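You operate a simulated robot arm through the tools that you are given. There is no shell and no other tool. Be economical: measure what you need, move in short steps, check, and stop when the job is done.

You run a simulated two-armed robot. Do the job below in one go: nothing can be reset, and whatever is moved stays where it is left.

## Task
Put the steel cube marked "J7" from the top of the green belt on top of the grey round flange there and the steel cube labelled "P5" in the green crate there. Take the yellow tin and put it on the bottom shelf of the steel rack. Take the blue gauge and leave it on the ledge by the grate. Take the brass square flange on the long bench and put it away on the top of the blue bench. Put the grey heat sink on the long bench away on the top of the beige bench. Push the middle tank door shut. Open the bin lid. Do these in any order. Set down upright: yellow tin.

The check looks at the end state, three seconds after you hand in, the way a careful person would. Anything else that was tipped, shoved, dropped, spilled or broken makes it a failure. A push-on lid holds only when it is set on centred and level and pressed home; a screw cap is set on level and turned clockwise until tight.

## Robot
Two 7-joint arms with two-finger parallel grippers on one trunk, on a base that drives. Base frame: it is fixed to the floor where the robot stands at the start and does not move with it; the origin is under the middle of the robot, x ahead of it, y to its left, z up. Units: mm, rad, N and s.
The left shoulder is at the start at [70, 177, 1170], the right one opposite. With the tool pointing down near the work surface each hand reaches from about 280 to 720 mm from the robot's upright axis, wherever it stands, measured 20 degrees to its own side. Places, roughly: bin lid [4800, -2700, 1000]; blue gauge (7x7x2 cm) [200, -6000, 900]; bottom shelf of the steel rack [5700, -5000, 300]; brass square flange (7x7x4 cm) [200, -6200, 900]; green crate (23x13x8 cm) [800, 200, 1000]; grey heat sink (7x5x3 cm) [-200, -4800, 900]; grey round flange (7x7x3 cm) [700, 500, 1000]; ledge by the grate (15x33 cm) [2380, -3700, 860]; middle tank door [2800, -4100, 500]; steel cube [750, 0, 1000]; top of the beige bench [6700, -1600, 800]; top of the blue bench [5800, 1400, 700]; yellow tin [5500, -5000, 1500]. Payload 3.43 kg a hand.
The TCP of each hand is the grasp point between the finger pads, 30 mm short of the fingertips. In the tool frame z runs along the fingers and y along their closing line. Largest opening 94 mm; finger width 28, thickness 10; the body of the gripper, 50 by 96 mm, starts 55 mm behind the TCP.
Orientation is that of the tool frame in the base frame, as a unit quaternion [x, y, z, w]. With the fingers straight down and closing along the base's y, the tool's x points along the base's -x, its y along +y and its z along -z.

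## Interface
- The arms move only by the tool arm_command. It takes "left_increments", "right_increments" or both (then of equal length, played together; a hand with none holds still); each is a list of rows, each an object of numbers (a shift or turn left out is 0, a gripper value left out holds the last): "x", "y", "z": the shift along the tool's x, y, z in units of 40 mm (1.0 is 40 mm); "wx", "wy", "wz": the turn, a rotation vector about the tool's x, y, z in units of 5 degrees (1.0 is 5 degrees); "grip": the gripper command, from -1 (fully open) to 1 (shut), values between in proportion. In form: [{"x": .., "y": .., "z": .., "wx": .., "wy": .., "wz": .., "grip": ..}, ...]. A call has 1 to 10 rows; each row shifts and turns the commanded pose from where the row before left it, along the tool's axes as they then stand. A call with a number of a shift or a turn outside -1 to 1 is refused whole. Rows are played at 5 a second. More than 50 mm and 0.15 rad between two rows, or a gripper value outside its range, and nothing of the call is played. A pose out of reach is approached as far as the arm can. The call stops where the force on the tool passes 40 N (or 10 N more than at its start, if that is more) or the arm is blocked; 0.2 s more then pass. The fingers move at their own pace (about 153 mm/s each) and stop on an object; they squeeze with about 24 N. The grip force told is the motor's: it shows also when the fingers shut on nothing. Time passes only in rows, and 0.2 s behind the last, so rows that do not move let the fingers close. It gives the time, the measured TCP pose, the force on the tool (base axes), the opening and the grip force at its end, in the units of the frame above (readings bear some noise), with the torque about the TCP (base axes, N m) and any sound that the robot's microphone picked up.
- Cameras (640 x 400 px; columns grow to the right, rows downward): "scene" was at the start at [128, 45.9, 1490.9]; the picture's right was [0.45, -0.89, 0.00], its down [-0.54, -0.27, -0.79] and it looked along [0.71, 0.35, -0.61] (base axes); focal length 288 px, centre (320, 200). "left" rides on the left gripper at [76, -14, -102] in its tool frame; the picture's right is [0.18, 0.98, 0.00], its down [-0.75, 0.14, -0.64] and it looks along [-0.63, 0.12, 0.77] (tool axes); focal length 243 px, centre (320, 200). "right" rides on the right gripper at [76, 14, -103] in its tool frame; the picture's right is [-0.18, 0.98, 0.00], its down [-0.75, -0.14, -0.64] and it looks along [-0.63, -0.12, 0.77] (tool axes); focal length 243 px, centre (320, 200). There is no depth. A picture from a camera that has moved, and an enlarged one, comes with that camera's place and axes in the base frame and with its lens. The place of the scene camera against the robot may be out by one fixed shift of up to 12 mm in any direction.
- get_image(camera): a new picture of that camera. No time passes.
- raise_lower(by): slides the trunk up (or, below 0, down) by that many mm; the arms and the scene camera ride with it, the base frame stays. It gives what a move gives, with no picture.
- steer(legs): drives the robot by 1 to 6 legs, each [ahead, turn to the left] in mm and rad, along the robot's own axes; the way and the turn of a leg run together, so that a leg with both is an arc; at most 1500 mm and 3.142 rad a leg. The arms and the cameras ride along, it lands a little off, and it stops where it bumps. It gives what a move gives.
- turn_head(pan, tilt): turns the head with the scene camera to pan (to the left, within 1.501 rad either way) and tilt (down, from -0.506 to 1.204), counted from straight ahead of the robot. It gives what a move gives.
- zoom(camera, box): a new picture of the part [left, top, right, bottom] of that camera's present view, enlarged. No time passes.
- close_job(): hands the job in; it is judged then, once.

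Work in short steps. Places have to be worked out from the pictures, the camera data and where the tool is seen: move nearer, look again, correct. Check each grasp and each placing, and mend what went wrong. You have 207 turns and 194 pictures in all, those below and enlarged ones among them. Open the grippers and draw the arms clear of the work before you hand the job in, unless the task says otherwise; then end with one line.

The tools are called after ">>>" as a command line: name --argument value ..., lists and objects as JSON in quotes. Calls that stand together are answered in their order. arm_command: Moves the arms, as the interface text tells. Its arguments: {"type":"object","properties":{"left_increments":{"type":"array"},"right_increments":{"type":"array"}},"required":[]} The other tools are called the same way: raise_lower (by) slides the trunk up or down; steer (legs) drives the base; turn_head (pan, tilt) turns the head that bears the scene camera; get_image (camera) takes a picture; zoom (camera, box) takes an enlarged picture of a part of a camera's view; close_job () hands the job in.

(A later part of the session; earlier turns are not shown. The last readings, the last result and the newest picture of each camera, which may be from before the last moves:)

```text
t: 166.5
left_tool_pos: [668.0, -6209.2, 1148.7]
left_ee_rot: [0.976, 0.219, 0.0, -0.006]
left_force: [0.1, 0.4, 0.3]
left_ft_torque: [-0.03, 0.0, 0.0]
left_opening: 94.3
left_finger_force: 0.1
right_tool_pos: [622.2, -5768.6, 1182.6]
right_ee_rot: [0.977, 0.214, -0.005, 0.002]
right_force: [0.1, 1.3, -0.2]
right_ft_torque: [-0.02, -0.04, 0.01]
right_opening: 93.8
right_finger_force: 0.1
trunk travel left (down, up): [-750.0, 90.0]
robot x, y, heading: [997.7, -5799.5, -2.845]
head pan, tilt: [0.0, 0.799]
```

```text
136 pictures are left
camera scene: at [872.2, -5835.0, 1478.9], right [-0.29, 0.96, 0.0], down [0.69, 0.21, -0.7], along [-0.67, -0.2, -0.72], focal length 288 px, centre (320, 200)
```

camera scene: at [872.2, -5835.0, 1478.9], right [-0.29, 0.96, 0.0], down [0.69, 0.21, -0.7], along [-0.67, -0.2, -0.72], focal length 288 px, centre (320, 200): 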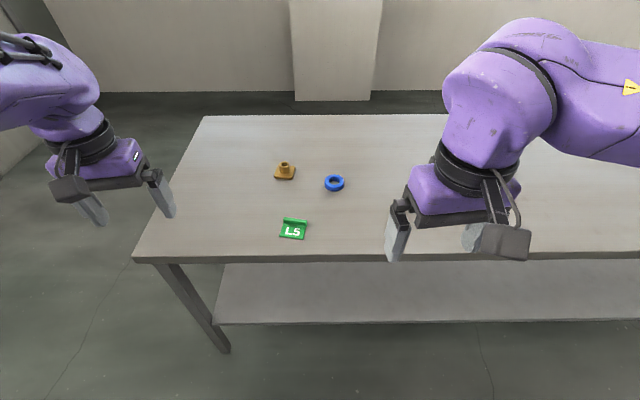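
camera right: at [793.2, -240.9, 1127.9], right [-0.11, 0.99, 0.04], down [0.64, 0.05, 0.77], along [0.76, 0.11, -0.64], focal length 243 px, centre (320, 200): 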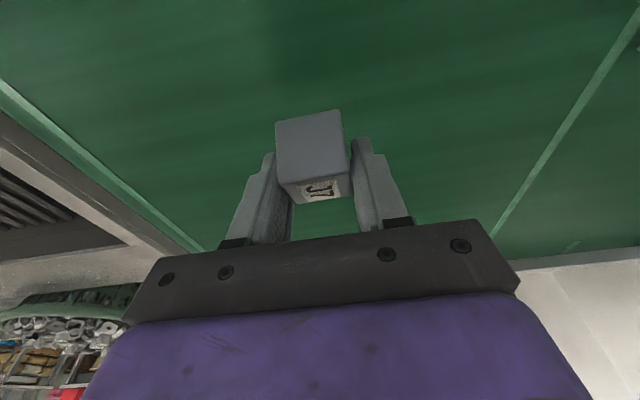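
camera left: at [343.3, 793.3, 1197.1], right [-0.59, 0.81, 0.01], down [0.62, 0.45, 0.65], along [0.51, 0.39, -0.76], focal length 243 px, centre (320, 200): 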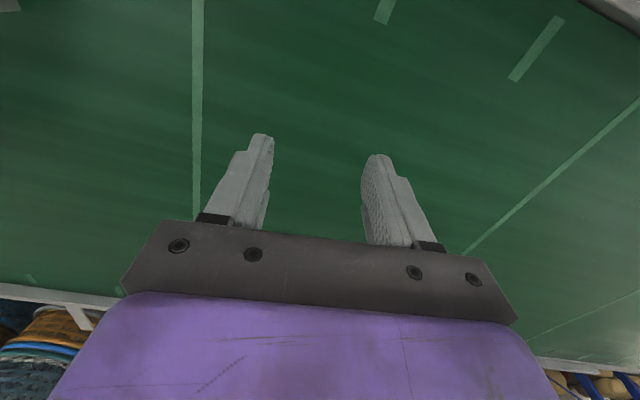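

Both items sit 560–610 mm ahead once I advance 200 mm. I drive forward and take hand views.

>>> steer --legs '[[200, 0]]'

>>> get_image --camera "scene"

>>> get_image --camera "right"

>>> get_image --camera "left"

```text
t: 168.1
left_tool_pos: [477.9, -6268.4, 1149.0]
left_ee_rot: [0.976, 0.219, -0.001, -0.006]
left_force: [-0.2, 0.5, -0.1]
left_ft_torque: [-0.02, 0.03, 0.02]
left_opening: 94.0
left_finger_force: 0.1
right_tool_pos: [433.8, -5827.1, 1184.0]
right_ee_rot: [0.977, 0.214, -0.005, 0.003]
right_force: [0.5, -0.6, 0.2]
right_ft_torque: [0.01, 0.03, -0.01]
right_opening: 93.9
right_finger_force: 0.1
trunk travel left (down, up): [-750.0, 90.0]
robot x, y, heading: [804.6, -5862.8, -2.845]
head pan, tilt: [0.0, 0.799]
```

```text
135 pictures are left
camera scene: at [682.4, -5893.4, 1479.0], right [-0.29, 0.96, 0.0], down [0.68, 0.21, -0.7], along [-0.67, -0.2, -0.72], focal length 288 px, centre (320, 200)
```

scene: 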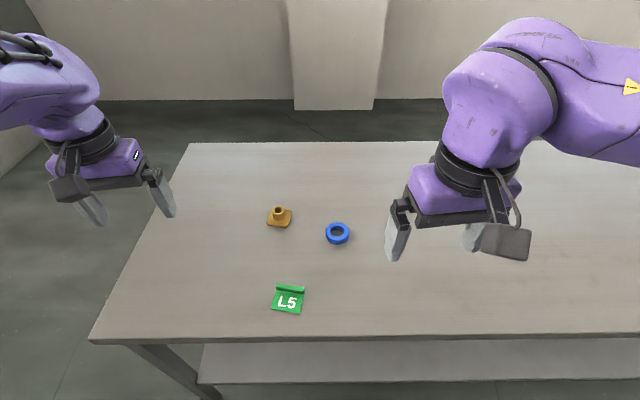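

```text
134 pictures are left
camera right: at [510.6, -5807.6, 1284.8], right [0.24, -0.97, 0.0], down [-0.74, -0.18, 0.65], along [-0.63, -0.16, -0.76], focal length 243 px, centre (320, 200)
```

right: 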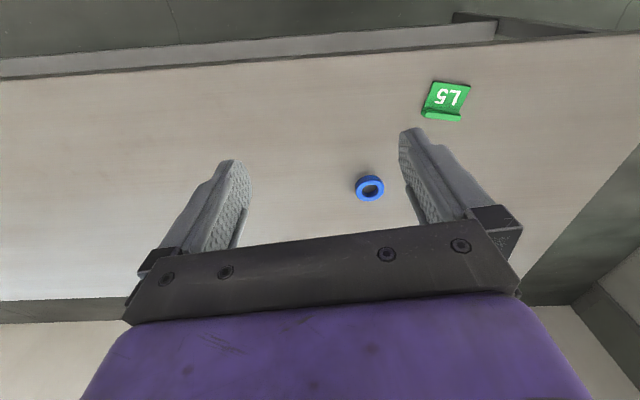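

```text
133 pictures are left
camera left: at [540.8, -6222.9, 1251.4], right [0.59, -0.81, -0.01], down [-0.62, -0.46, 0.64], along [-0.52, -0.37, -0.77], focal length 243 px, centre (320, 200)
```

left: 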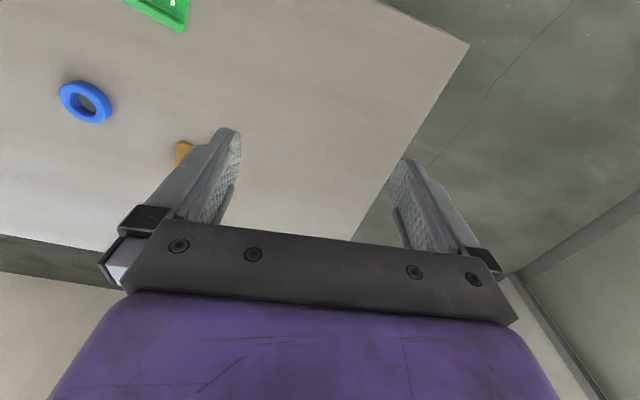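

The gauge triangulates to about (219,-5993), top z≈860, bench ≈840. I move the right hand down and out over it and look again.

>>> arm_command --right_increments '[{"z": 1}, {"z": 1}, {"z": 1}, {"z": 1}, {"x": -1, "y": 0.25}, {"x": -1, "y": 0.25}, {"x": -1, "y": 0.25}, {"x": -1, "y": 0.25}, {"x": -1, "y": 0.25}, {"x": -1, "y": 0.25}]'

>>> get_image --camera "right"

```text
t: 170.3
left_tool_pos: [477.3, -6269.8, 1148.4]
left_ee_rot: [0.975, 0.22, 0.001, -0.007]
left_force: [0.5, -0.3, 0.1]
left_ft_torque: [0.04, -0.02, 0.0]
left_opening: 93.7
left_finger_force: 0.0
right_tool_pos: [237.3, -5983.5, 1024.9]
right_ee_rot: [0.977, 0.215, -0.003, 0.002]
right_force: [0.0, -0.5, 1.0]
right_ft_torque: [0.04, -0.01, 0.01]
right_opening: 94.0
right_finger_force: 0.0
trunk travel left (down, up): [-750.0, 90.0]
robot x, y, heading: [803.4, -5864.8, -2.844]
head pan, tilt: [0.0, 0.799]
```

```text
132 pictures are left
camera right: at [314.8, -5964.8, 1126.4], right [0.25, -0.97, 0.0], down [-0.74, -0.19, 0.65], along [-0.63, -0.16, -0.76], focal length 243 px, centre (320, 200)
```

right: 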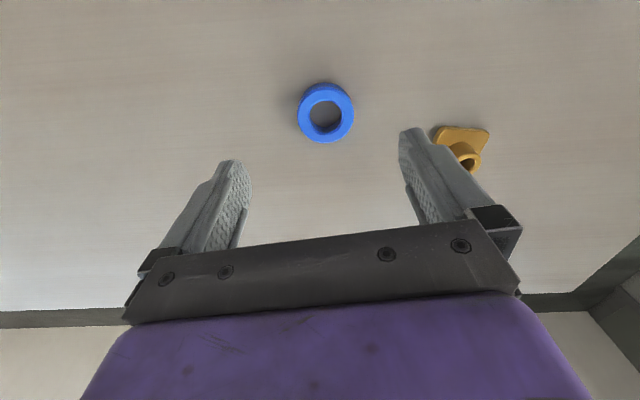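

The ring is at (216,-5996). I align, descend to z≈874 and grip.

>>> arm_command --right_increments '[{"x": -0.6, "y": 0.05}, {"z": 1}, {"z": 1}, {"z": 1}, {"z": 0.7}]'

>>> get_image --camera "right"

```text
t: 171.5
left_tool_pos: [479.1, -6267.2, 1149.9]
left_ee_rot: [0.975, 0.22, -0.001, -0.006]
left_force: [0.4, 0.3, 0.9]
left_ft_torque: [0.01, 0.01, 0.01]
left_opening: 94.0
left_finger_force: 0.0
right_tool_pos: [215.4, -5995.9, 880.4]
right_ee_rot: [0.977, 0.214, -0.009, 0.003]
right_force: [-7.2, -3.1, 14.8]
right_ft_torque: [0.7, 0.36, 0.46]
right_opening: 93.6
right_finger_force: 0.1
trunk travel left (down, up): [-750.0, 90.0]
robot x, y, heading: [804.3, -5861.9, -2.844]
head pan, tilt: [0.0, 0.799]
```

```text
131 pictures are left
camera right: at [293.9, -5977.3, 981.1], right [0.25, -0.97, 0.01], down [-0.73, -0.18, 0.66], along [-0.64, -0.17, -0.75], focal length 243 px, centre (320, 200)
```

right: 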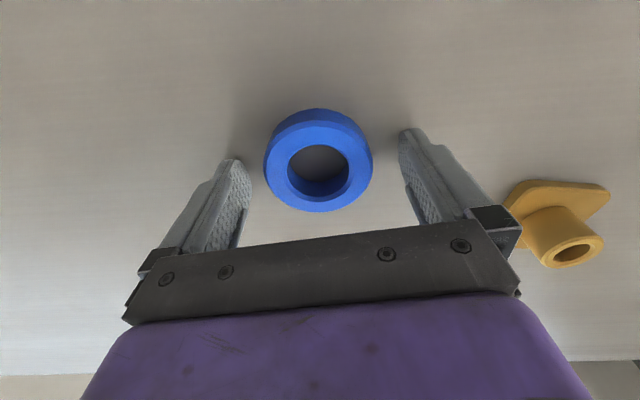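

The fingertips just touch the bench, so its top is at z≈850. I ease up 3 mm, shift 6 mm back and close on the ring.

>>> arm_command --right_increments '[{"x": 0.15, "z": -0.12}, {"grip": 0}, {"grip": 1}, {"grip": 1}, {"grip": 1}, {"z": -0.5}, {"z": -1}, {"z": -1}, {"z": -1}]'

>>> get_image --camera "right"

```text
t: 173.5
left_tool_pos: [478.6, -6268.7, 1148.2]
left_ee_rot: [0.975, 0.22, 0.0, -0.006]
left_force: [-0.8, 0.6, 0.5]
left_ft_torque: [0.0, 0.03, 0.02]
left_opening: 93.9
left_finger_force: 0.1
right_tool_pos: [224.8, -5992.5, 1020.2]
right_ee_rot: [0.977, 0.215, -0.004, 0.002]
right_force: [0.9, -0.6, -3.6]
right_ft_torque: [-0.05, -0.02, -0.02]
right_opening: 60.6
right_finger_force: 24.2
trunk travel left (down, up): [-750.0, 90.0]
robot x, y, heading: [806.8, -5860.2, -2.846]
head pan, tilt: [0.0, 0.799]
```

```text
130 pictures are left
camera right: at [301.1, -5972.5, 1121.9], right [0.24, -0.97, 0.0], down [-0.74, -0.18, 0.65], along [-0.63, -0.16, -0.76], focal length 243 px, centre (320, 200)
```

right: 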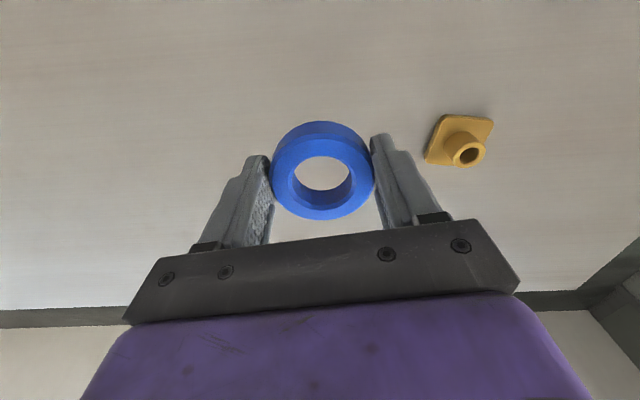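

The gauge is held. I zoom on the flange for its exact place and yaw.

>>> zoom --camera "right" --box '[400, 90, 520, 190]'

```text
4.00 times, centred on (460, 140) of right
camera zoom: at [301.1, -5972.5, 1121.9], right [0.24, -0.97, 0.0], down [-0.74, -0.18, 0.65], along [-0.63, -0.16, -0.76], focal length 970 px, centre (-240, 440)
```

zoom: 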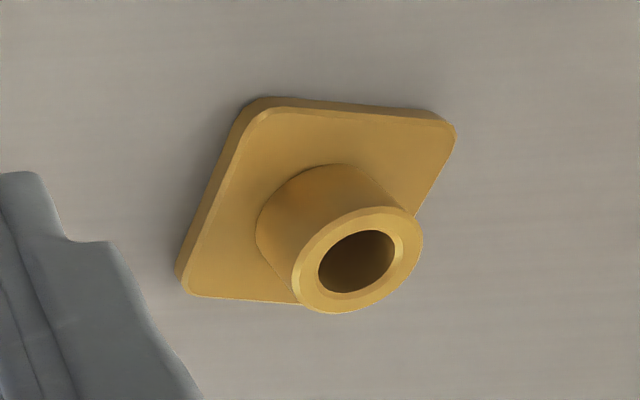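

The flange stub centre is at about (210,-6164), top ≈890. I retract the right hand while the left descends and moves over the stub.

>>> arm_command --right_increments '[{"x": 1, "z": -0.4}, {"x": 1, "z": -0.4}, {"x": 1, "z": -0.4}, {"x": 1, "z": -0.4}, {"x": 1}, {}, {}, {}, {}, {}]' --left_increments '[{"z": 1}, {"z": 1}, {"z": 1}, {"z": 1}, {"x": -0.82, "y": -0.87}, {"x": -0.82, "y": -0.87}, {"x": -0.82, "y": -0.87}, {"x": -0.82, "y": -0.87}, {"x": -0.82, "y": -0.87}, {"x": -0.82, "y": -0.87}]'

>>> get_image --camera "left"

```text
t: 175.7
left_tool_pos: [206.9, -6162.5, 989.3]
left_ee_rot: [0.975, 0.221, 0.003, -0.006]
left_force: [-0.1, 0.6, 0.5]
left_ft_torque: [0.02, 0.0, 0.01]
left_opening: 94.0
left_finger_force: 0.0
right_tool_pos: [404.9, -5907.7, 1081.7]
right_ee_rot: [0.977, 0.213, -0.003, 0.003]
right_force: [-0.7, -0.5, -3.9]
right_ft_torque: [0.01, -0.01, 0.03]
right_opening: 60.6
right_finger_force: 24.3
trunk travel left (down, up): [-750.0, 90.0]
robot x, y, heading: [802.8, -5861.5, -2.842]
head pan, tilt: [0.0, 0.799]
```

```text
128 pictures are left
camera left: at [269.0, -6117.9, 1092.4], right [0.59, -0.81, -0.01], down [-0.62, -0.46, 0.64], along [-0.52, -0.37, -0.77], focal length 243 px, centre (320, 200)
```

left: 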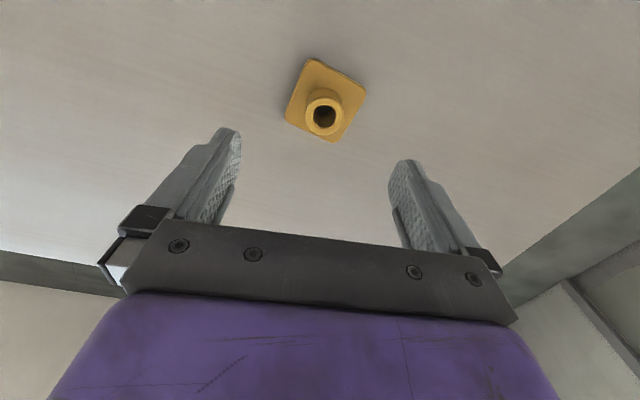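

The hand is aligned on the stub. I descend to z≈894 and grip.

>>> arm_command --left_increments '[{"z": 1, "x": 0.03}, {"z": 1}, {"z": 0.37}, {"grip": 0.0}, {"grip": 1}, {"grip": 1}, {"grip": 1}]'

>>> get_image --camera "left"

```text
t: 177.3
left_tool_pos: [208.7, -6163.6, 895.5]
left_ee_rot: [0.975, 0.22, 0.0, -0.006]
left_force: [-0.4, -1.2, 2.2]
left_ft_torque: [-0.27, -0.17, -0.06]
left_opening: 33.2
left_finger_force: 23.8
right_tool_pos: [407.2, -5910.0, 1084.4]
right_ee_rot: [0.977, 0.214, -0.004, 0.002]
right_force: [0.1, -0.5, -2.7]
right_ft_torque: [0.01, -0.01, 0.0]
right_opening: 60.4
right_finger_force: 24.0
trunk travel left (down, up): [-750.0, 90.0]
robot x, y, heading: [805.5, -5862.5, -2.844]
head pan, tilt: [0.0, 0.799]
```

```text
127 pictures are left
camera left: at [271.5, -6116.5, 998.3], right [0.59, -0.81, -0.01], down [-0.62, -0.46, 0.64], along [-0.52, -0.37, -0.77], focal length 243 px, centre (320, 200)
```

left: 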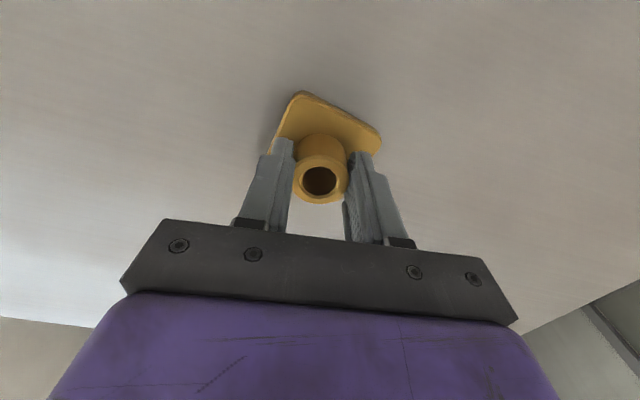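

The flange is gripped by its stub (33 mm). I lift and retract both hands, then back away from the bench.

>>> arm_command --left_increments '[{"z": -1}, {"z": -1}, {"z": -1}, {"z": -1}, {"z": -1}, {"x": 1}, {"x": 1}, {"x": 1}, {"x": 1}, {"x": 1, "y": 0.7}]'

>>> steer --legs '[[-350, 0], [0, -2.0]]'

>>> turn_head --pan 0 --tilt 0.35

>>> get_image --camera "scene"

```text
t: 179.5
left_tool_pos: [406.3, -6105.8, 1096.8]
left_ee_rot: [0.976, 0.22, -0.001, -0.007]
left_force: [0.6, 0.0, -3.8]
left_ft_torque: [0.02, 0.04, -0.02]
left_opening: 33.4
left_finger_force: 24.0
right_tool_pos: [409.5, -5910.0, 1084.4]
right_ee_rot: [0.977, 0.214, -0.006, 0.001]
right_force: [0.2, -0.1, -2.4]
right_ft_torque: [0.01, 0.01, 0.01]
right_opening: 60.6
right_finger_force: 24.0
trunk travel left (down, up): [-750.0, 90.0]
robot x, y, heading: [804.1, -5862.1, -2.845]
head pan, tilt: [0.0, 0.799]
```

```text
t: 186.5
left_tool_pos: [1083.3, -5291.1, 1096.0]
left_ee_rot: [0.721, -0.692, 0.005, -0.003]
left_force: [0.0, -0.2, -4.3]
left_ft_torque: [0.01, 0.0, -0.01]
left_opening: 33.1
left_finger_force: 24.4
right_tool_pos: [1263.0, -5370.8, 1083.2]
right_ee_rot: [0.717, -0.697, -0.004, -0.003]
right_force: [0.4, 0.1, -2.5]
right_ft_torque: [-0.08, 0.0, -0.03]
right_opening: 60.5
right_finger_force: 23.7
trunk travel left (down, up): [-750.0, 90.0]
robot x, y, heading: [1151.5, -5758.7, 1.468]
head pan, tilt: [0.0, 0.799]
```

```text
t: 187.4
left_tool_pos: [1083.3, -5291.3, 1095.7]
left_ee_rot: [0.722, -0.692, 0.005, -0.002]
left_force: [-0.1, 0.2, -4.8]
left_ft_torque: [-0.05, -0.01, 0.01]
left_opening: 33.4
left_finger_force: 23.9
right_tool_pos: [1263.0, -5370.9, 1082.9]
right_ee_rot: [0.717, -0.697, -0.003, -0.002]
right_force: [-0.2, 0.3, -2.5]
right_ft_torque: [-0.01, -0.04, 0.01]
right_opening: 60.6
right_finger_force: 24.1
trunk travel left (down, up): [-750.0, 90.0]
robot x, y, heading: [1149.1, -5758.4, 1.468]
head pan, tilt: [0.0, 0.351]
```

```text
126 pictures are left
camera scene: at [1164.7, -5606.6, 1518.3], right [0.99, -0.1, 0.0], down [-0.04, -0.34, -0.94], along [0.1, 0.93, -0.35], focal length 288 px, centre (320, 200)
```

scene: 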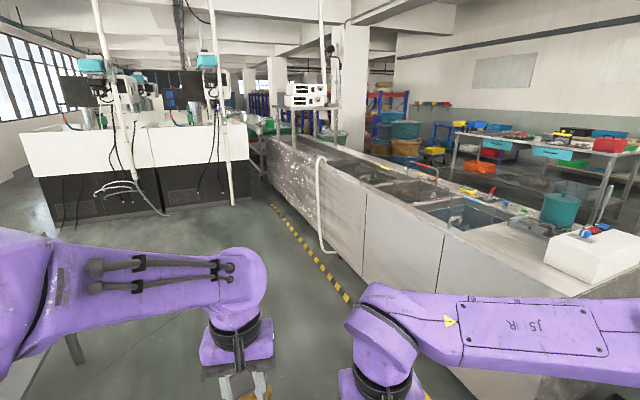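

The wet line with tanks is on the right. I zoom in on the area where the ledge and tank door should be.

>>> zoom --camera "scene" --box '[340, 120, 640, 310]'

```text
2.11 times, centred on (490, 215) of scene
camera zoom: at [1164.7, -5606.6, 1518.3], right [0.99, -0.1, 0.0], down [-0.04, -0.34, -0.94], along [0.1, 0.93, -0.35], focal length 606 px, centre (-38, 168)
```

zoom: 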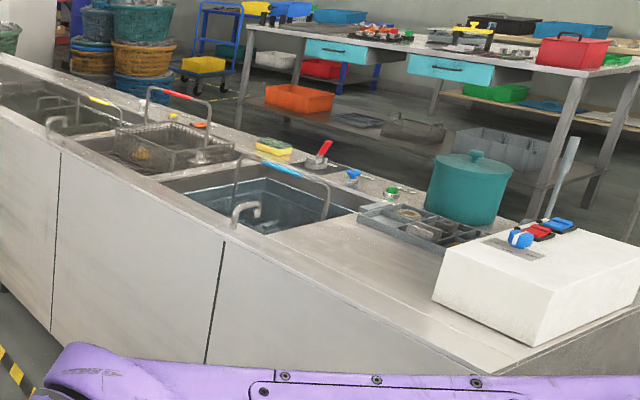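

The ledge strip and the tank door are on the far side of this line. I turn towards its end to look for the way round.

>>> steer --legs '[[0, -1.178]]'

>>> get_image --camera "scene"

```text
t: 190.8
left_tool_pos: [1554.8, -5517.1, 1094.9]
left_ee_rot: [-0.215, 0.977, -0.006, -0.001]
left_force: [-0.2, 0.4, -5.0]
left_ft_torque: [-0.05, 0.02, -0.01]
left_opening: 33.3
left_finger_force: 24.2
right_tool_pos: [1550.3, -5714.4, 1082.7]
right_ee_rot: [-0.21, 0.978, 0.001, 0.004]
right_force: [0.9, -1.3, -3.2]
right_ft_torque: [-0.03, -0.01, 0.01]
right_opening: 60.5
right_finger_force: 23.9
trunk travel left (down, up): [-750.0, 90.0]
robot x, y, heading: [1147.2, -5754.5, 0.291]
head pan, tilt: [0.0, 0.351]
```

```text
124 pictures are left
camera scene: at [1288.1, -5708.7, 1518.4], right [0.28, -0.96, 0.0], down [-0.33, -0.1, -0.94], along [0.9, 0.27, -0.34], focal length 288 px, centre (320, 200)
```

scene: 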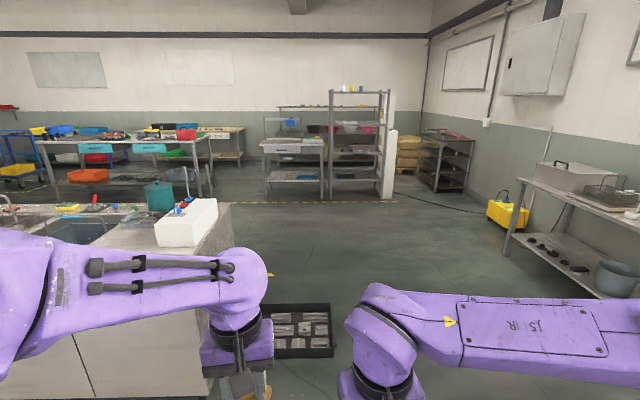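

A tray lies on the floor by the line end, so I pass to its right and come up on the far side of the line.

>>> steer --legs '[[0, -0.34], [800, 0], [740, 0], [0, 0.34], [1100, 0], [0, 1.57]]'

>>> get_image --camera "scene"

```text
t: 209.9
left_tool_pos: [3537.8, -5104.3, 1095.6]
left_ee_rot: [0.837, -0.548, 0.005, -0.003]
left_force: [0.1, 1.3, -4.8]
left_ft_torque: [-0.04, 0.0, 0.02]
left_opening: 32.9
left_finger_force: 24.1
right_tool_pos: [3732.6, -5113.2, 1083.8]
right_ee_rot: [0.833, -0.553, -0.004, -0.002]
right_force: [0.2, 0.2, -1.8]
right_ft_torque: [-0.02, -0.01, -0.03]
right_opening: 60.6
right_finger_force: 23.6
trunk travel left (down, up): [-750.0, 90.0]
robot x, y, heading: [3766.0, -5518.6, 1.834]
head pan, tilt: [0.0, 0.351]
```

```text
123 pictures are left
camera scene: at [3729.0, -5367.8, 1518.4], right [0.96, 0.26, 0.0], down [0.09, -0.33, -0.94], along [-0.25, 0.91, -0.34], focal length 288 px, centre (320, 200)
```

scene: 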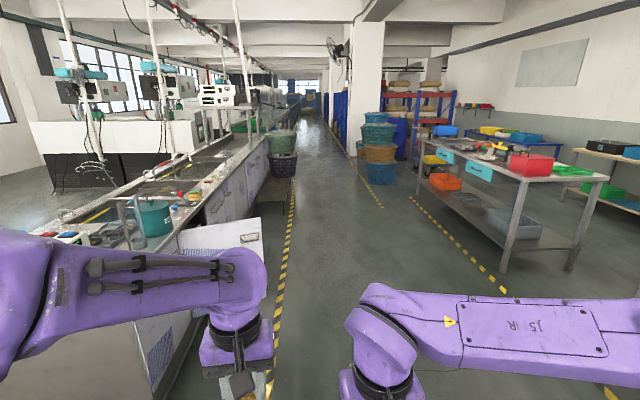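

I can see the far side with an open door. I zoom to understand the door and ledge.

>>> zoom --camera "scene" --box '[20, 130, 320, 320]'

```text
2.11 times, centred on (170, 225) of scene
camera zoom: at [3729.0, -5367.8, 1518.4], right [0.96, 0.26, 0.0], down [0.09, -0.33, -0.94], along [-0.25, 0.91, -0.34], focal length 606 px, centre (636, 147)
```

zoom: 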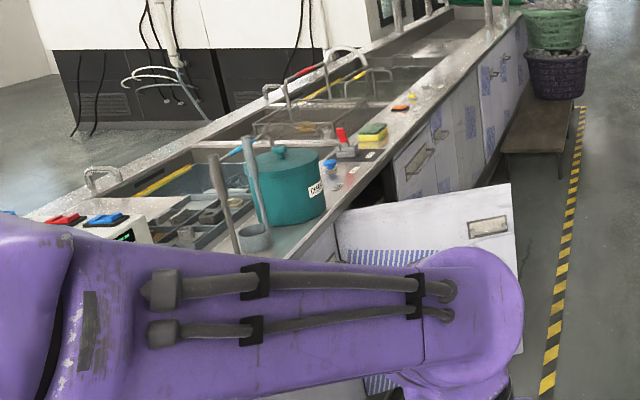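

The open door is hinged near (2620,-4210), sticks out about 430 mm, and its top is at z≈850. The ledge is just past it. I first drive past to the ledge, staying clear of the door, and face the line.

>>> steer --legs '[[0, -0.034], [1100, 0], [1040, 0], [0, 1.63]]'

>>> turn_head --pan 0.1 --tilt 0.65

>>> get_image --camera "scene"

```text
t: 225.0
left_tool_pos: [2875.2, -3669.1, 1095.4]
left_ee_rot: [0.973, 0.23, 0.001, -0.005]
left_force: [0.6, 0.6, -4.1]
left_ft_torque: [0.01, -0.05, 0.01]
left_opening: 33.1
left_finger_force: 23.6
right_tool_pos: [2874.5, -3472.7, 1083.6]
right_ee_rot: [0.975, 0.224, -0.004, 0.002]
right_force: [-0.1, -0.4, -2.2]
right_ft_torque: [-0.01, -0.02, -0.01]
right_opening: 60.4
right_finger_force: 24.1
trunk travel left (down, up): [-750.0, 90.0]
robot x, y, heading: [3274.7, -3421.2, -2.824]
head pan, tilt: [0.0, 0.351]
```

```text
t: 225.8
left_tool_pos: [2875.3, -3669.0, 1096.0]
left_ee_rot: [0.973, 0.231, 0.002, -0.006]
left_force: [0.4, 0.3, -4.1]
left_ft_torque: [0.0, -0.05, 0.01]
left_opening: 33.1
left_finger_force: 24.1
right_tool_pos: [2874.0, -3472.2, 1083.1]
right_ee_rot: [0.975, 0.224, -0.005, 0.002]
right_force: [0.4, 0.0, -2.8]
right_ft_torque: [-0.01, -0.03, -0.03]
right_opening: 60.5
right_finger_force: 24.0
trunk travel left (down, up): [-750.0, 90.0]
robot x, y, heading: [3271.7, -3417.8, -2.826]
head pan, tilt: [0.099, 0.649]
```

```text
121 pictures are left
camera scene: at [3145.4, -3462.5, 1491.4], right [-0.41, 0.91, 0.0], down [0.55, 0.24, -0.8], along [-0.73, -0.32, -0.6], focal length 288 px, centre (320, 200)
```

scene: 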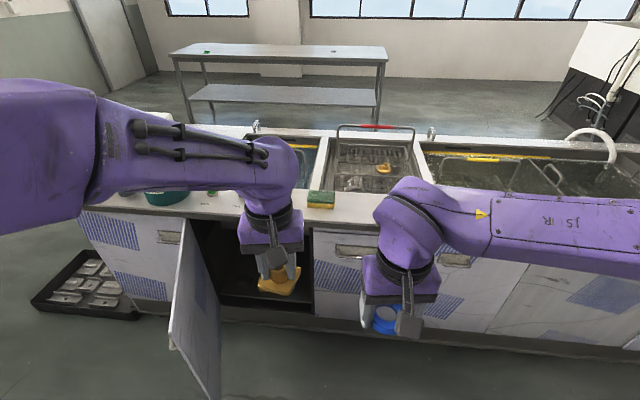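

The grate basket, the sponge, the ledge and the open door are all visible. I zoom in on the ledge.

>>> zoom --camera "scene" --box '[260, 120, 440, 240]'

```text
3.33 times, centred on (350, 180) of scene
camera zoom: at [3145.4, -3462.5, 1491.4], right [-0.41, 0.91, 0.0], down [0.55, 0.24, -0.8], along [-0.73, -0.32, -0.6], focal length 960 px, centre (220, 267)
```

zoom: 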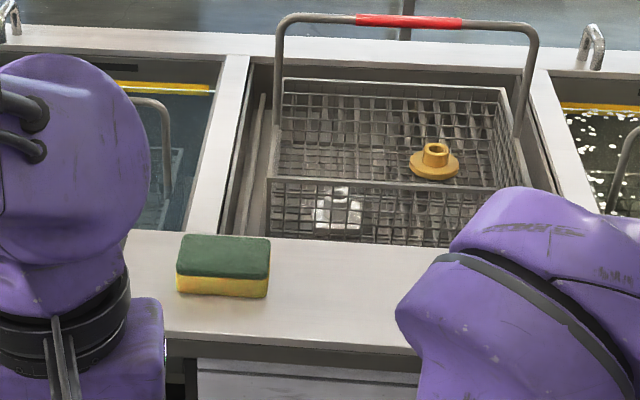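

The free part of the ledge is about (2356,-3658), right of the sponge. I drive 340 mm closer and look with the right hand.

>>> steer --legs '[[340, 0]]'

>>> get_image --camera "right"

```text
t: 228.0
left_tool_pos: [2550.2, -3778.0, 1095.8]
left_ee_rot: [0.972, 0.233, 0.001, -0.005]
left_force: [0.3, 0.2, -3.8]
left_ft_torque: [0.02, -0.02, 0.02]
left_opening: 33.3
left_finger_force: 23.6
right_tool_pos: [2549.9, -3582.9, 1083.0]
right_ee_rot: [0.974, 0.227, -0.004, 0.002]
right_force: [0.0, -0.5, -2.9]
right_ft_torque: [0.01, 0.01, 0.03]
right_opening: 60.4
right_finger_force: 24.3
trunk travel left (down, up): [-750.0, 90.0]
robot x, y, heading: [2945.1, -3528.6, -2.82]
head pan, tilt: [0.099, 0.649]
```

```text
119 pictures are left
camera right: at [2626.2, -3562.0, 1184.9], right [0.27, -0.96, 0.0], down [-0.73, -0.2, 0.65], along [-0.62, -0.18, -0.76], focal length 243 px, centre (320, 200)
```

right: 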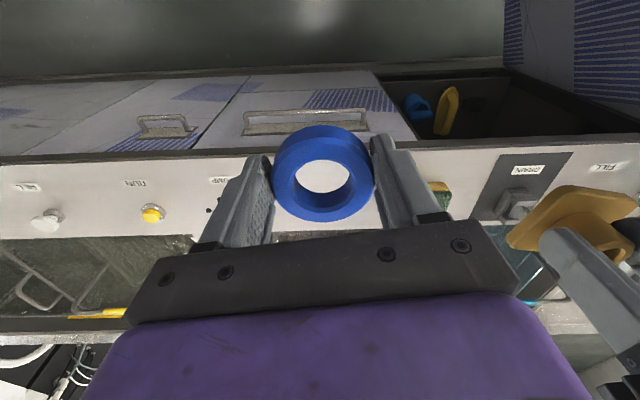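

I move the right hand over the ledge and lower it a bit, then look again.

>>> arm_command --right_increments '[{"z": 0.8}, {"x": -1}, {"x": -1}, {"x": -1}, {"x": -1}, {"x": -0.9, "y": -0.2}]'

>>> get_image --camera "right"

>>> get_image --camera "scene"

```text
t: 229.4
left_tool_pos: [2548.2, -3780.6, 1094.4]
left_ee_rot: [0.973, 0.232, 0.001, -0.005]
left_force: [0.4, -0.2, -4.5]
left_ft_torque: [-0.02, -0.01, 0.0]
left_opening: 33.2
left_finger_force: 24.0
right_tool_pos: [2368.3, -3661.8, 1054.4]
right_ee_rot: [0.974, 0.226, -0.002, 0.001]
right_force: [-0.6, 0.6, -2.0]
right_ft_torque: [0.03, -0.08, -0.01]
right_opening: 60.4
right_finger_force: 24.0
trunk travel left (down, up): [-750.0, 90.0]
robot x, y, heading: [2949.8, -3526.2, -2.818]
head pan, tilt: [0.099, 0.649]
```

```text
118 pictures are left
camera right: at [2445.1, -3640.7, 1155.4], right [0.27, -0.96, 0.0], down [-0.74, -0.2, 0.65], along [-0.62, -0.18, -0.76], focal length 243 px, centre (320, 200)
```

right: 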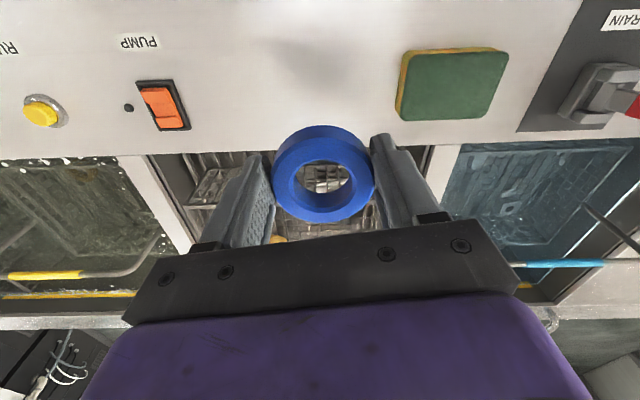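

```text
117 pictures are left
camera scene: at [2817.9, -3572.4, 1491.1], right [-0.41, 0.91, 0.0], down [0.55, 0.25, -0.8], along [-0.73, -0.33, -0.61], focal length 288 px, centre (320, 200)
```

scene: 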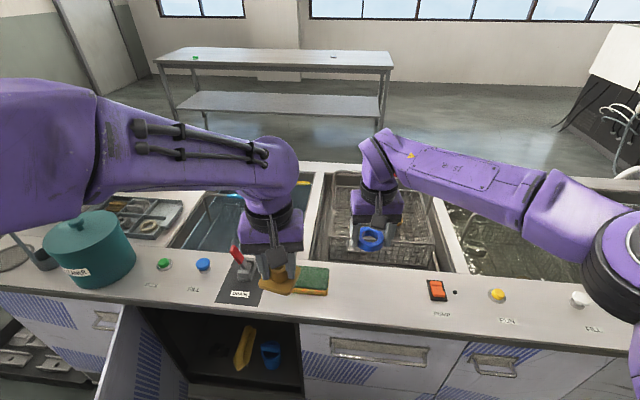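

The free ledge stretch lies between the PUMP switch and the sponge. The target is (2362,-3641); I align and descend until contact.

>>> arm_command --right_increments '[{"x": 0.1, "y": -0.54}, {"z": 1}, {"z": 1}, {"z": 1}, {"z": 0.4}]'

>>> get_image --camera "right"

>>> zoom --camera "scene" --box '[320, 180, 480, 300]'

```text
t: 230.6
left_tool_pos: [2549.9, -3780.8, 1095.6]
left_ee_rot: [0.973, 0.233, 0.001, -0.006]
left_force: [-0.6, 1.1, -4.4]
left_ft_torque: [0.01, -0.02, -0.02]
left_opening: 33.1
left_finger_force: 24.0
right_tool_pos: [2361.8, -3642.1, 915.6]
right_ee_rot: [0.974, 0.227, -0.004, 0.002]
right_force: [-0.2, 0.7, -2.3]
right_ft_torque: [0.01, -0.05, -0.01]
right_opening: 60.6
right_finger_force: 23.8
trunk travel left (down, up): [-750.0, 90.0]
robot x, y, heading: [2946.4, -3528.6, -2.818]
head pan, tilt: [0.099, 0.649]
```

```text
116 pictures are left
camera right: at [2438.9, -3621.6, 1016.9], right [0.27, -0.96, 0.0], down [-0.73, -0.2, 0.65], along [-0.62, -0.18, -0.76], focal length 243 px, centre (320, 200)
```

right: 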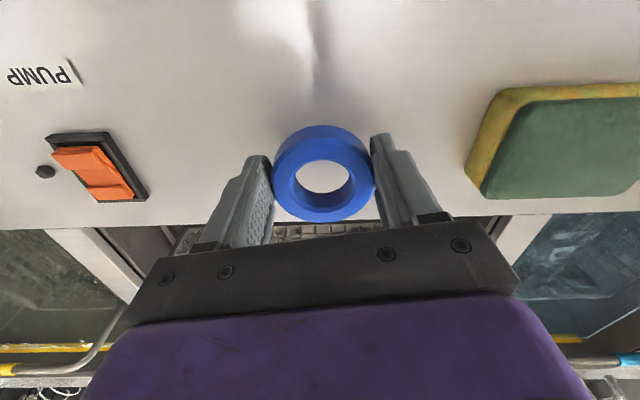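

```text
3.33 times, centred on (400, 240) of scene
camera zoom: at [2818.8, -3571.8, 1491.3], right [-0.41, 0.91, 0.0], down [0.55, 0.25, -0.8], along [-0.73, -0.33, -0.61], focal length 960 px, centre (53, 67)
```

zoom: 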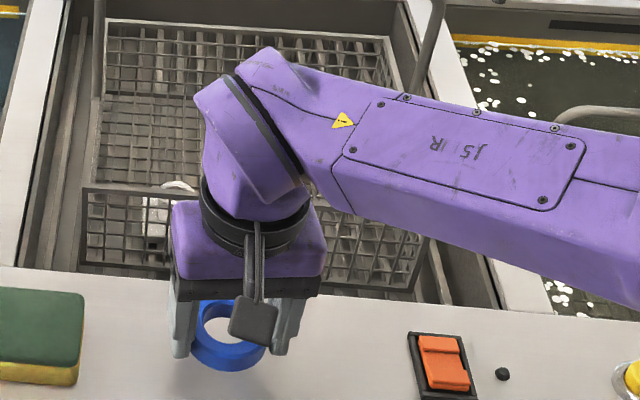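

The ring hangs over the ledge with room on every side. I lower gently until contact.

>>> arm_command --right_increments '[{"z": 0.15}, {"z": 0.15}, {"z": 0.12}, {"z": 0.12}]'

```text
t: 231.6
left_tool_pos: [2550.1, -3778.1, 1094.3]
left_ee_rot: [0.973, 0.233, 0.001, -0.006]
left_force: [-0.4, 0.0, -4.6]
left_ft_torque: [0.02, 0.0, -0.01]
left_opening: 33.0
left_finger_force: 24.2
right_tool_pos: [2362.1, -3641.8, 894.3]
right_ee_rot: [0.974, 0.227, -0.004, 0.002]
right_force: [-0.1, -0.6, -2.1]
right_ft_torque: [0.03, -0.01, 0.0]
right_opening: 60.2
right_finger_force: 23.9
trunk travel left (down, up): [-750.0, 90.0]
robot x, y, heading: [2948.8, -3529.3, -2.822]
head pan, tilt: [0.099, 0.649]
```

No contact yet, so I continue down in small steps.

>>> arm_command --right_increments '[{"z": 0.1}, {"z": 0.1}, {"z": 0.1}, {"z": 0.1}]'

```text
t: 232.5
left_tool_pos: [2552.8, -3777.0, 1095.7]
left_ee_rot: [0.973, 0.232, -0.001, -0.005]
left_force: [0.3, 0.3, -3.5]
left_ft_torque: [0.05, -0.02, 0.01]
left_opening: 33.3
left_finger_force: 24.2
right_tool_pos: [2361.7, -3642.8, 890.1]
right_ee_rot: [0.974, 0.224, -0.01, 0.005]
right_force: [11.5, 4.7, 20.5]
right_ft_torque: [0.99, -0.26, -0.58]
right_opening: 60.5
right_finger_force: 23.2
trunk travel left (down, up): [-750.0, 90.0]
robot x, y, heading: [2948.3, -3525.8, -2.821]
head pan, tilt: [0.099, 0.649]
stopped in row 4 (right hand): the force on the tool passed its limit at 44 N (the readings are from after the stop); the commanded pose is now the measured one
```

The ring is on the ledge at TCP z≈890. I ease off, open moderately and rise.

>>> arm_command --right_increments '[{"z": -0.04}, {"grip": 0.2}, {"grip": -0.6}, {"grip": -0.6}, {"z": -0.6}, {"z": -1}, {"z": -1}, {"z": -1}]'

>>> get_image --camera "right"

```text
t: 234.3
left_tool_pos: [2550.8, -3779.4, 1095.0]
left_ee_rot: [0.973, 0.231, 0.001, -0.006]
left_force: [0.5, -0.2, -4.2]
left_ft_torque: [0.01, 0.02, 0.0]
left_opening: 32.8
left_finger_force: 24.1
right_tool_pos: [2361.6, -3642.9, 1029.9]
right_ee_rot: [0.974, 0.225, -0.008, 0.004]
right_force: [0.7, -0.3, -0.3]
right_ft_torque: [-0.03, 0.02, 0.01]
right_opening: 75.2
right_finger_force: 0.1
trunk travel left (down, up): [-750.0, 90.0]
robot x, y, heading: [2948.8, -3525.9, -2.816]
head pan, tilt: [0.099, 0.649]
```

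```text
114 pictures are left
camera right: at [2439.0, -3621.4, 1131.6], right [0.27, -0.96, 0.01], down [-0.73, -0.2, 0.66], along [-0.63, -0.18, -0.76], focal length 243 px, centre (320, 200)
```

right: 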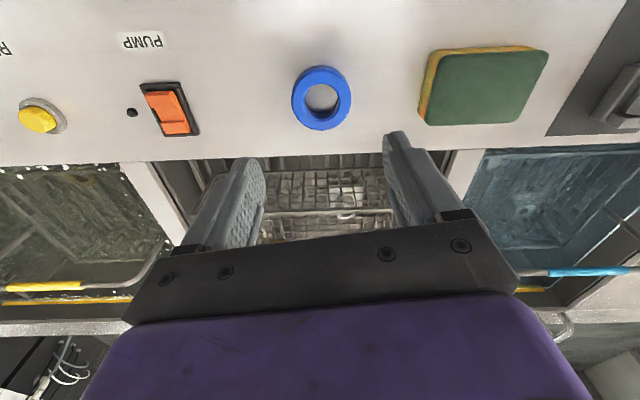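

The gauge rests on the ledge. Next is the door: I retract the right hand with the fingers closed, back away, and shift so that the hand can get behind the open door.

>>> arm_command --right_increments '[{"x": 1, "grip": 1}, {"x": 1}, {"x": 1}, {"x": 1}, {"x": 1}]'

>>> steer --legs '[[-330, 0], [0, 1.54], [500, 0], [0, -1.57]]'

>>> turn_head --pan -0.15 --tilt 0.85

>>> get_image --camera "scene"

```text
t: 235.5
left_tool_pos: [2551.5, -3778.4, 1095.9]
left_ee_rot: [0.973, 0.232, 0.001, -0.005]
left_force: [0.4, 0.3, -4.6]
left_ft_torque: [0.0, -0.02, 0.0]
left_opening: 33.3
left_finger_force: 24.3
right_tool_pos: [2542.2, -3552.0, 1028.0]
right_ee_rot: [0.974, 0.226, -0.01, 0.004]
right_force: [1.0, 0.7, 0.1]
right_ft_torque: [0.02, 0.04, 0.02]
right_opening: 0.0
right_finger_force: 23.6
trunk travel left (down, up): [-750.0, 90.0]
robot x, y, heading: [2948.9, -3526.9, -2.819]
head pan, tilt: [0.099, 0.649]
```

```text
t: 247.6
left_tool_pos: [2990.1, -4135.3, 1094.7]
left_ee_rot: [0.975, 0.221, 0.001, -0.006]
left_force: [0.2, 0.0, -4.4]
left_ft_torque: [0.0, -0.03, 0.02]
left_opening: 33.1
left_finger_force: 23.9
right_tool_pos: [2984.8, -3908.3, 1027.6]
right_ee_rot: [0.977, 0.215, -0.008, 0.004]
right_force: [1.0, -0.3, -0.5]
right_ft_torque: [-0.01, -0.01, 0.02]
right_opening: 0.1
right_finger_force: 23.9
trunk travel left (down, up): [-750.0, 90.0]
robot x, y, heading: [3389.4, -3892.5, -2.846]
head pan, tilt: [0.099, 0.649]
```

```text
t: 248.4
left_tool_pos: [2989.1, -4135.2, 1095.6]
left_ee_rot: [0.975, 0.221, 0.001, -0.005]
left_force: [0.1, 0.2, -4.6]
left_ft_torque: [0.0, -0.02, -0.02]
left_opening: 33.2
left_finger_force: 23.5
right_tool_pos: [2986.3, -3909.5, 1027.3]
right_ee_rot: [0.977, 0.215, -0.009, 0.003]
right_force: [-0.7, 0.4, -0.7]
right_ft_torque: [0.0, 0.01, 0.01]
right_opening: 0.0
right_finger_force: 23.9
trunk travel left (down, up): [-750.0, 90.0]
robot x, y, heading: [3390.0, -3891.3, -2.838]
head pan, tilt: [-0.15, 0.85]
```

```text
113 pictures are left
camera scene: at [3266.3, -3911.4, 1474.8], right [-0.15, 0.99, 0.0], down [0.74, 0.11, -0.66], along [-0.65, -0.1, -0.75], focal length 288 px, centre (320, 200)
```

scene: 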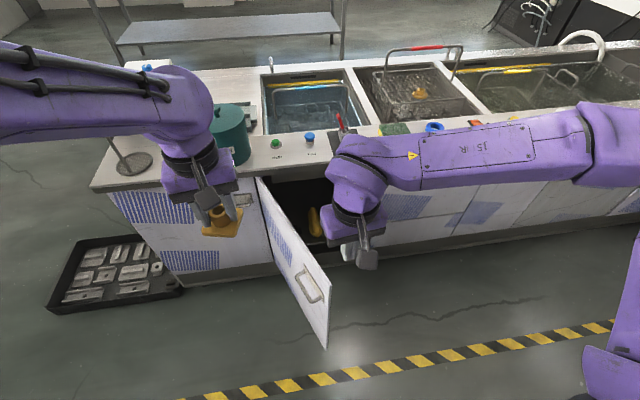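

The door is hinged at n≈1306, t≈4782 (belt-frame coordinates), about 66° open, with its top at z≈800. I move the left hand aside, bring the closed right fingers behind the door's outer face, tilt them forward and lower them.

>>> arm_command --left_increments '[{"y": 1}, {"y": 1}, {"y": 1}, {"y": 1}, {}, {}, {}, {}, {}]' --right_increments '[{}, {"x": -0.76, "y": 0.78}, {"x": -0.76, "y": 0.78}, {"x": -0.76, "y": 0.78}, {"x": -0.76, "y": 0.78}, {"z": 1}, {"z": 1}, {"z": 1}, {"z": 1}]'

>>> arm_command --right_increments '[{"z": 1}, {"z": 1}, {"z": 0.6}, {"wy": -1}, {"wy": -1}, {"wy": -1}, {"wy": -1}, {"wy": -1}]'

>>> get_image --camera "scene"

```text
t: 250.4
left_tool_pos: [3056.8, -4280.3, 1092.3]
left_ee_rot: [0.975, 0.221, 0.002, -0.006]
left_force: [0.3, 0.0, -4.5]
left_ft_torque: [0.0, 0.01, 0.03]
left_opening: 33.2
left_finger_force: 24.2
right_tool_pos: [2923.2, -4075.0, 868.6]
right_ee_rot: [0.977, 0.215, -0.008, 0.004]
right_force: [-0.2, -0.4, 0.9]
right_ft_torque: [0.0, 0.0, -0.01]
right_opening: 0.0
right_finger_force: 23.9
trunk travel left (down, up): [-750.0, 90.0]
robot x, y, heading: [3390.2, -3894.6, -2.84]
head pan, tilt: [-0.15, 0.85]
```

```text
t: 252.2
left_tool_pos: [3059.4, -4280.7, 1093.3]
left_ee_rot: [0.975, 0.22, 0.0, -0.006]
left_force: [0.0, -0.1, -3.6]
left_ft_torque: [0.03, -0.01, -0.01]
left_opening: 33.3
left_finger_force: 23.9
right_tool_pos: [2923.7, -4076.4, 766.9]
right_ee_rot: [0.951, 0.209, -0.222, 0.051]
right_force: [0.5, -0.3, 0.1]
right_ft_torque: [-0.02, 0.01, 0.01]
right_opening: 0.0
right_finger_force: 24.1
trunk travel left (down, up): [-750.0, 90.0]
robot x, y, heading: [3391.6, -3893.4, -2.839]
head pan, tilt: [-0.15, 0.85]
```

```text
112 pictures are left
camera scene: at [3266.9, -3912.2, 1474.8], right [-0.15, 0.99, 0.0], down [0.74, 0.11, -0.66], along [-0.65, -0.1, -0.75], focal length 288 px, centre (320, 200)
```

scene: 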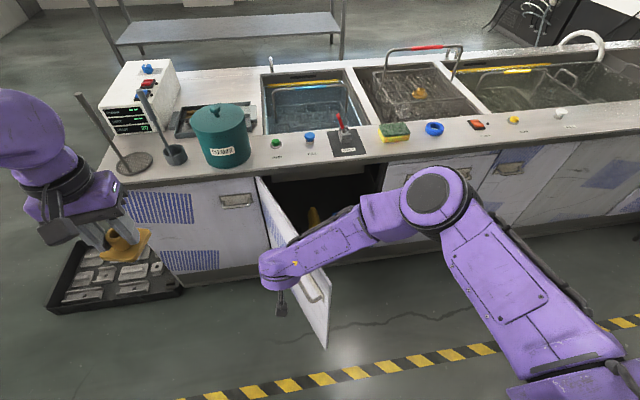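

The fingers are behind the door at its upper part. I sweep to the right along the door's arc.

>>> arm_command --right_increments '[{"x": -0.1, "y": -0.96, "z": 0.05}, {"x": -0.1, "y": -0.96, "z": 0.05}, {"x": -0.352, "y": -0.923, "z": 0.164}, {"x": -0.352, "y": -0.923, "z": 0.164}, {"x": -0.352, "y": -0.923, "z": 0.164}, {"x": -0.405, "y": -0.57, "z": 0.189}, {"x": -0.405, "y": -0.57, "z": 0.189}]'

>>> get_image --camera "scene"

```text
t: 253.8
left_tool_pos: [3057.4, -4280.1, 1093.0]
left_ee_rot: [0.975, 0.221, 0.001, -0.005]
left_force: [0.4, -0.6, -4.3]
left_ft_torque: [0.0, -0.02, 0.02]
left_opening: 32.9
left_finger_force: 24.0
right_tool_pos: [2741.5, -3901.9, 767.3]
right_ee_rot: [0.952, 0.209, -0.219, 0.051]
right_force: [-0.1, -0.2, -0.4]
right_ft_torque: [0.0, -0.02, 0.0]
right_opening: 0.0
right_finger_force: 23.9
trunk travel left (down, up): [-750.0, 90.0]
robot x, y, heading: [3390.7, -3894.3, -2.844]
head pan, tilt: [-0.15, 0.85]
```

```text
111 pictures are left
camera scene: at [3265.5, -3910.5, 1474.7], right [-0.15, 0.99, 0.0], down [0.74, 0.11, -0.66], along [-0.65, -0.1, -0.75], focal length 288 px, centre (320, 200)
```

scene: 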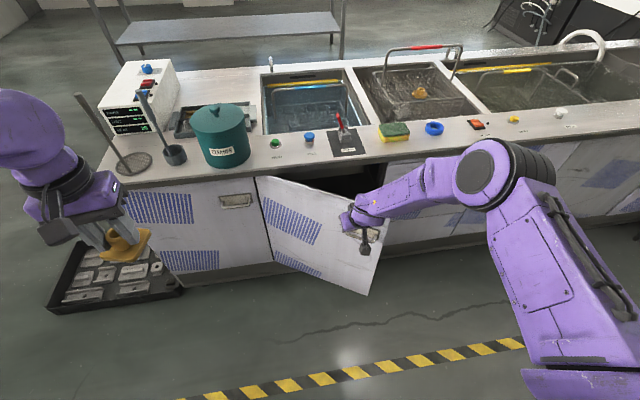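

The door follows and is now about 35° open. I drive forward 150 mm with the hand pushing it further.

>>> steer --legs '[[150, 0]]'

>>> get_image --camera "scene"

```text
t: 255.2
left_tool_pos: [2916.3, -4325.5, 1093.7]
left_ee_rot: [0.975, 0.221, 0.0, -0.007]
left_force: [0.5, -0.2, -4.1]
left_ft_torque: [0.0, -0.05, -0.02]
left_opening: 33.3
left_finger_force: 23.4
right_tool_pos: [2599.4, -3946.7, 768.4]
right_ee_rot: [0.951, 0.209, -0.221, 0.05]
right_force: [-0.1, 0.6, -1.0]
right_ft_torque: [0.01, -0.02, 0.01]
right_opening: 0.1
right_finger_force: 24.4
trunk travel left (down, up): [-750.0, 90.0]
robot x, y, heading: [3245.5, -3935.8, -2.84]
head pan, tilt: [-0.15, 0.85]
```

```text
110 pictures are left
camera scene: at [3124.5, -3955.9, 1474.9], right [-0.15, 0.99, 0.0], down [0.74, 0.11, -0.66], along [-0.65, -0.1, -0.75], focal length 288 px, centre (320, 200)
```

scene: 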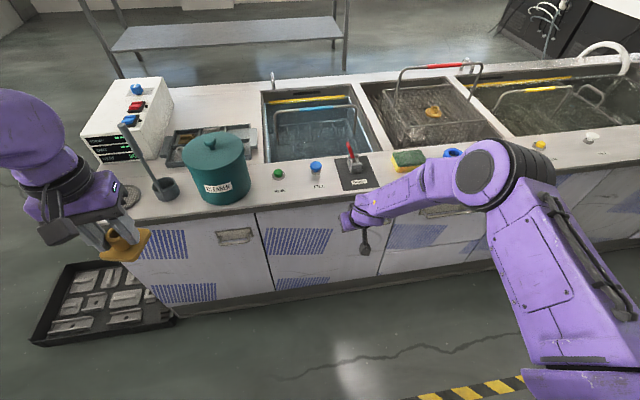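

The door is nearly flush. I push further in small steps until the force rises.

>>> arm_command --right_increments '[{"x": -0.34, "z": 0.158}, {"x": -0.34, "z": 0.158}, {"x": -0.34, "z": 0.158}, {"x": -0.34, "z": 0.158}]'

>>> zoom --camera "scene" --box '[200, 150, 480, 320]'

```text
t: 256.0
left_tool_pos: [2921.0, -4322.9, 1094.5]
left_ee_rot: [0.976, 0.219, -0.001, -0.004]
left_force: [-0.7, -1.3, -4.2]
left_ft_torque: [0.0, -0.08, 0.01]
left_opening: 32.9
left_finger_force: 24.1
right_tool_pos: [2574.7, -3958.4, 764.3]
right_ee_rot: [0.954, 0.205, -0.213, 0.049]
right_force: [34.9, 10.8, 17.5]
right_ft_torque: [-0.79, 2.96, -0.56]
right_opening: 0.0
right_finger_force: 24.1
trunk travel left (down, up): [-750.0, 90.0]
robot x, y, heading: [3250.2, -3934.8, -2.845]
head pan, tilt: [-0.15, 0.85]
stopped in row 3 (right hand): the force on the tool passed its limit at 50 N (the readings are from after the stop); the commanded pose is now the measured one
```

```text
2.29 times, centred on (340, 235) of scene
camera zoom: at [3132.3, -3953.6, 1476.0], right [-0.14, 0.99, 0.0], down [0.74, 0.11, -0.66], along [-0.66, -0.1, -0.75], focal length 658 px, centre (274, 120)
```

zoom: 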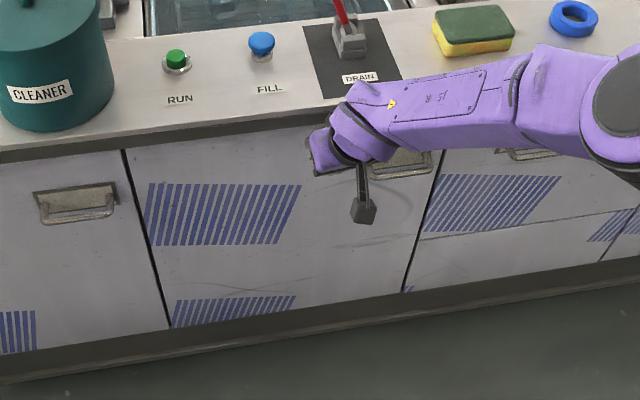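

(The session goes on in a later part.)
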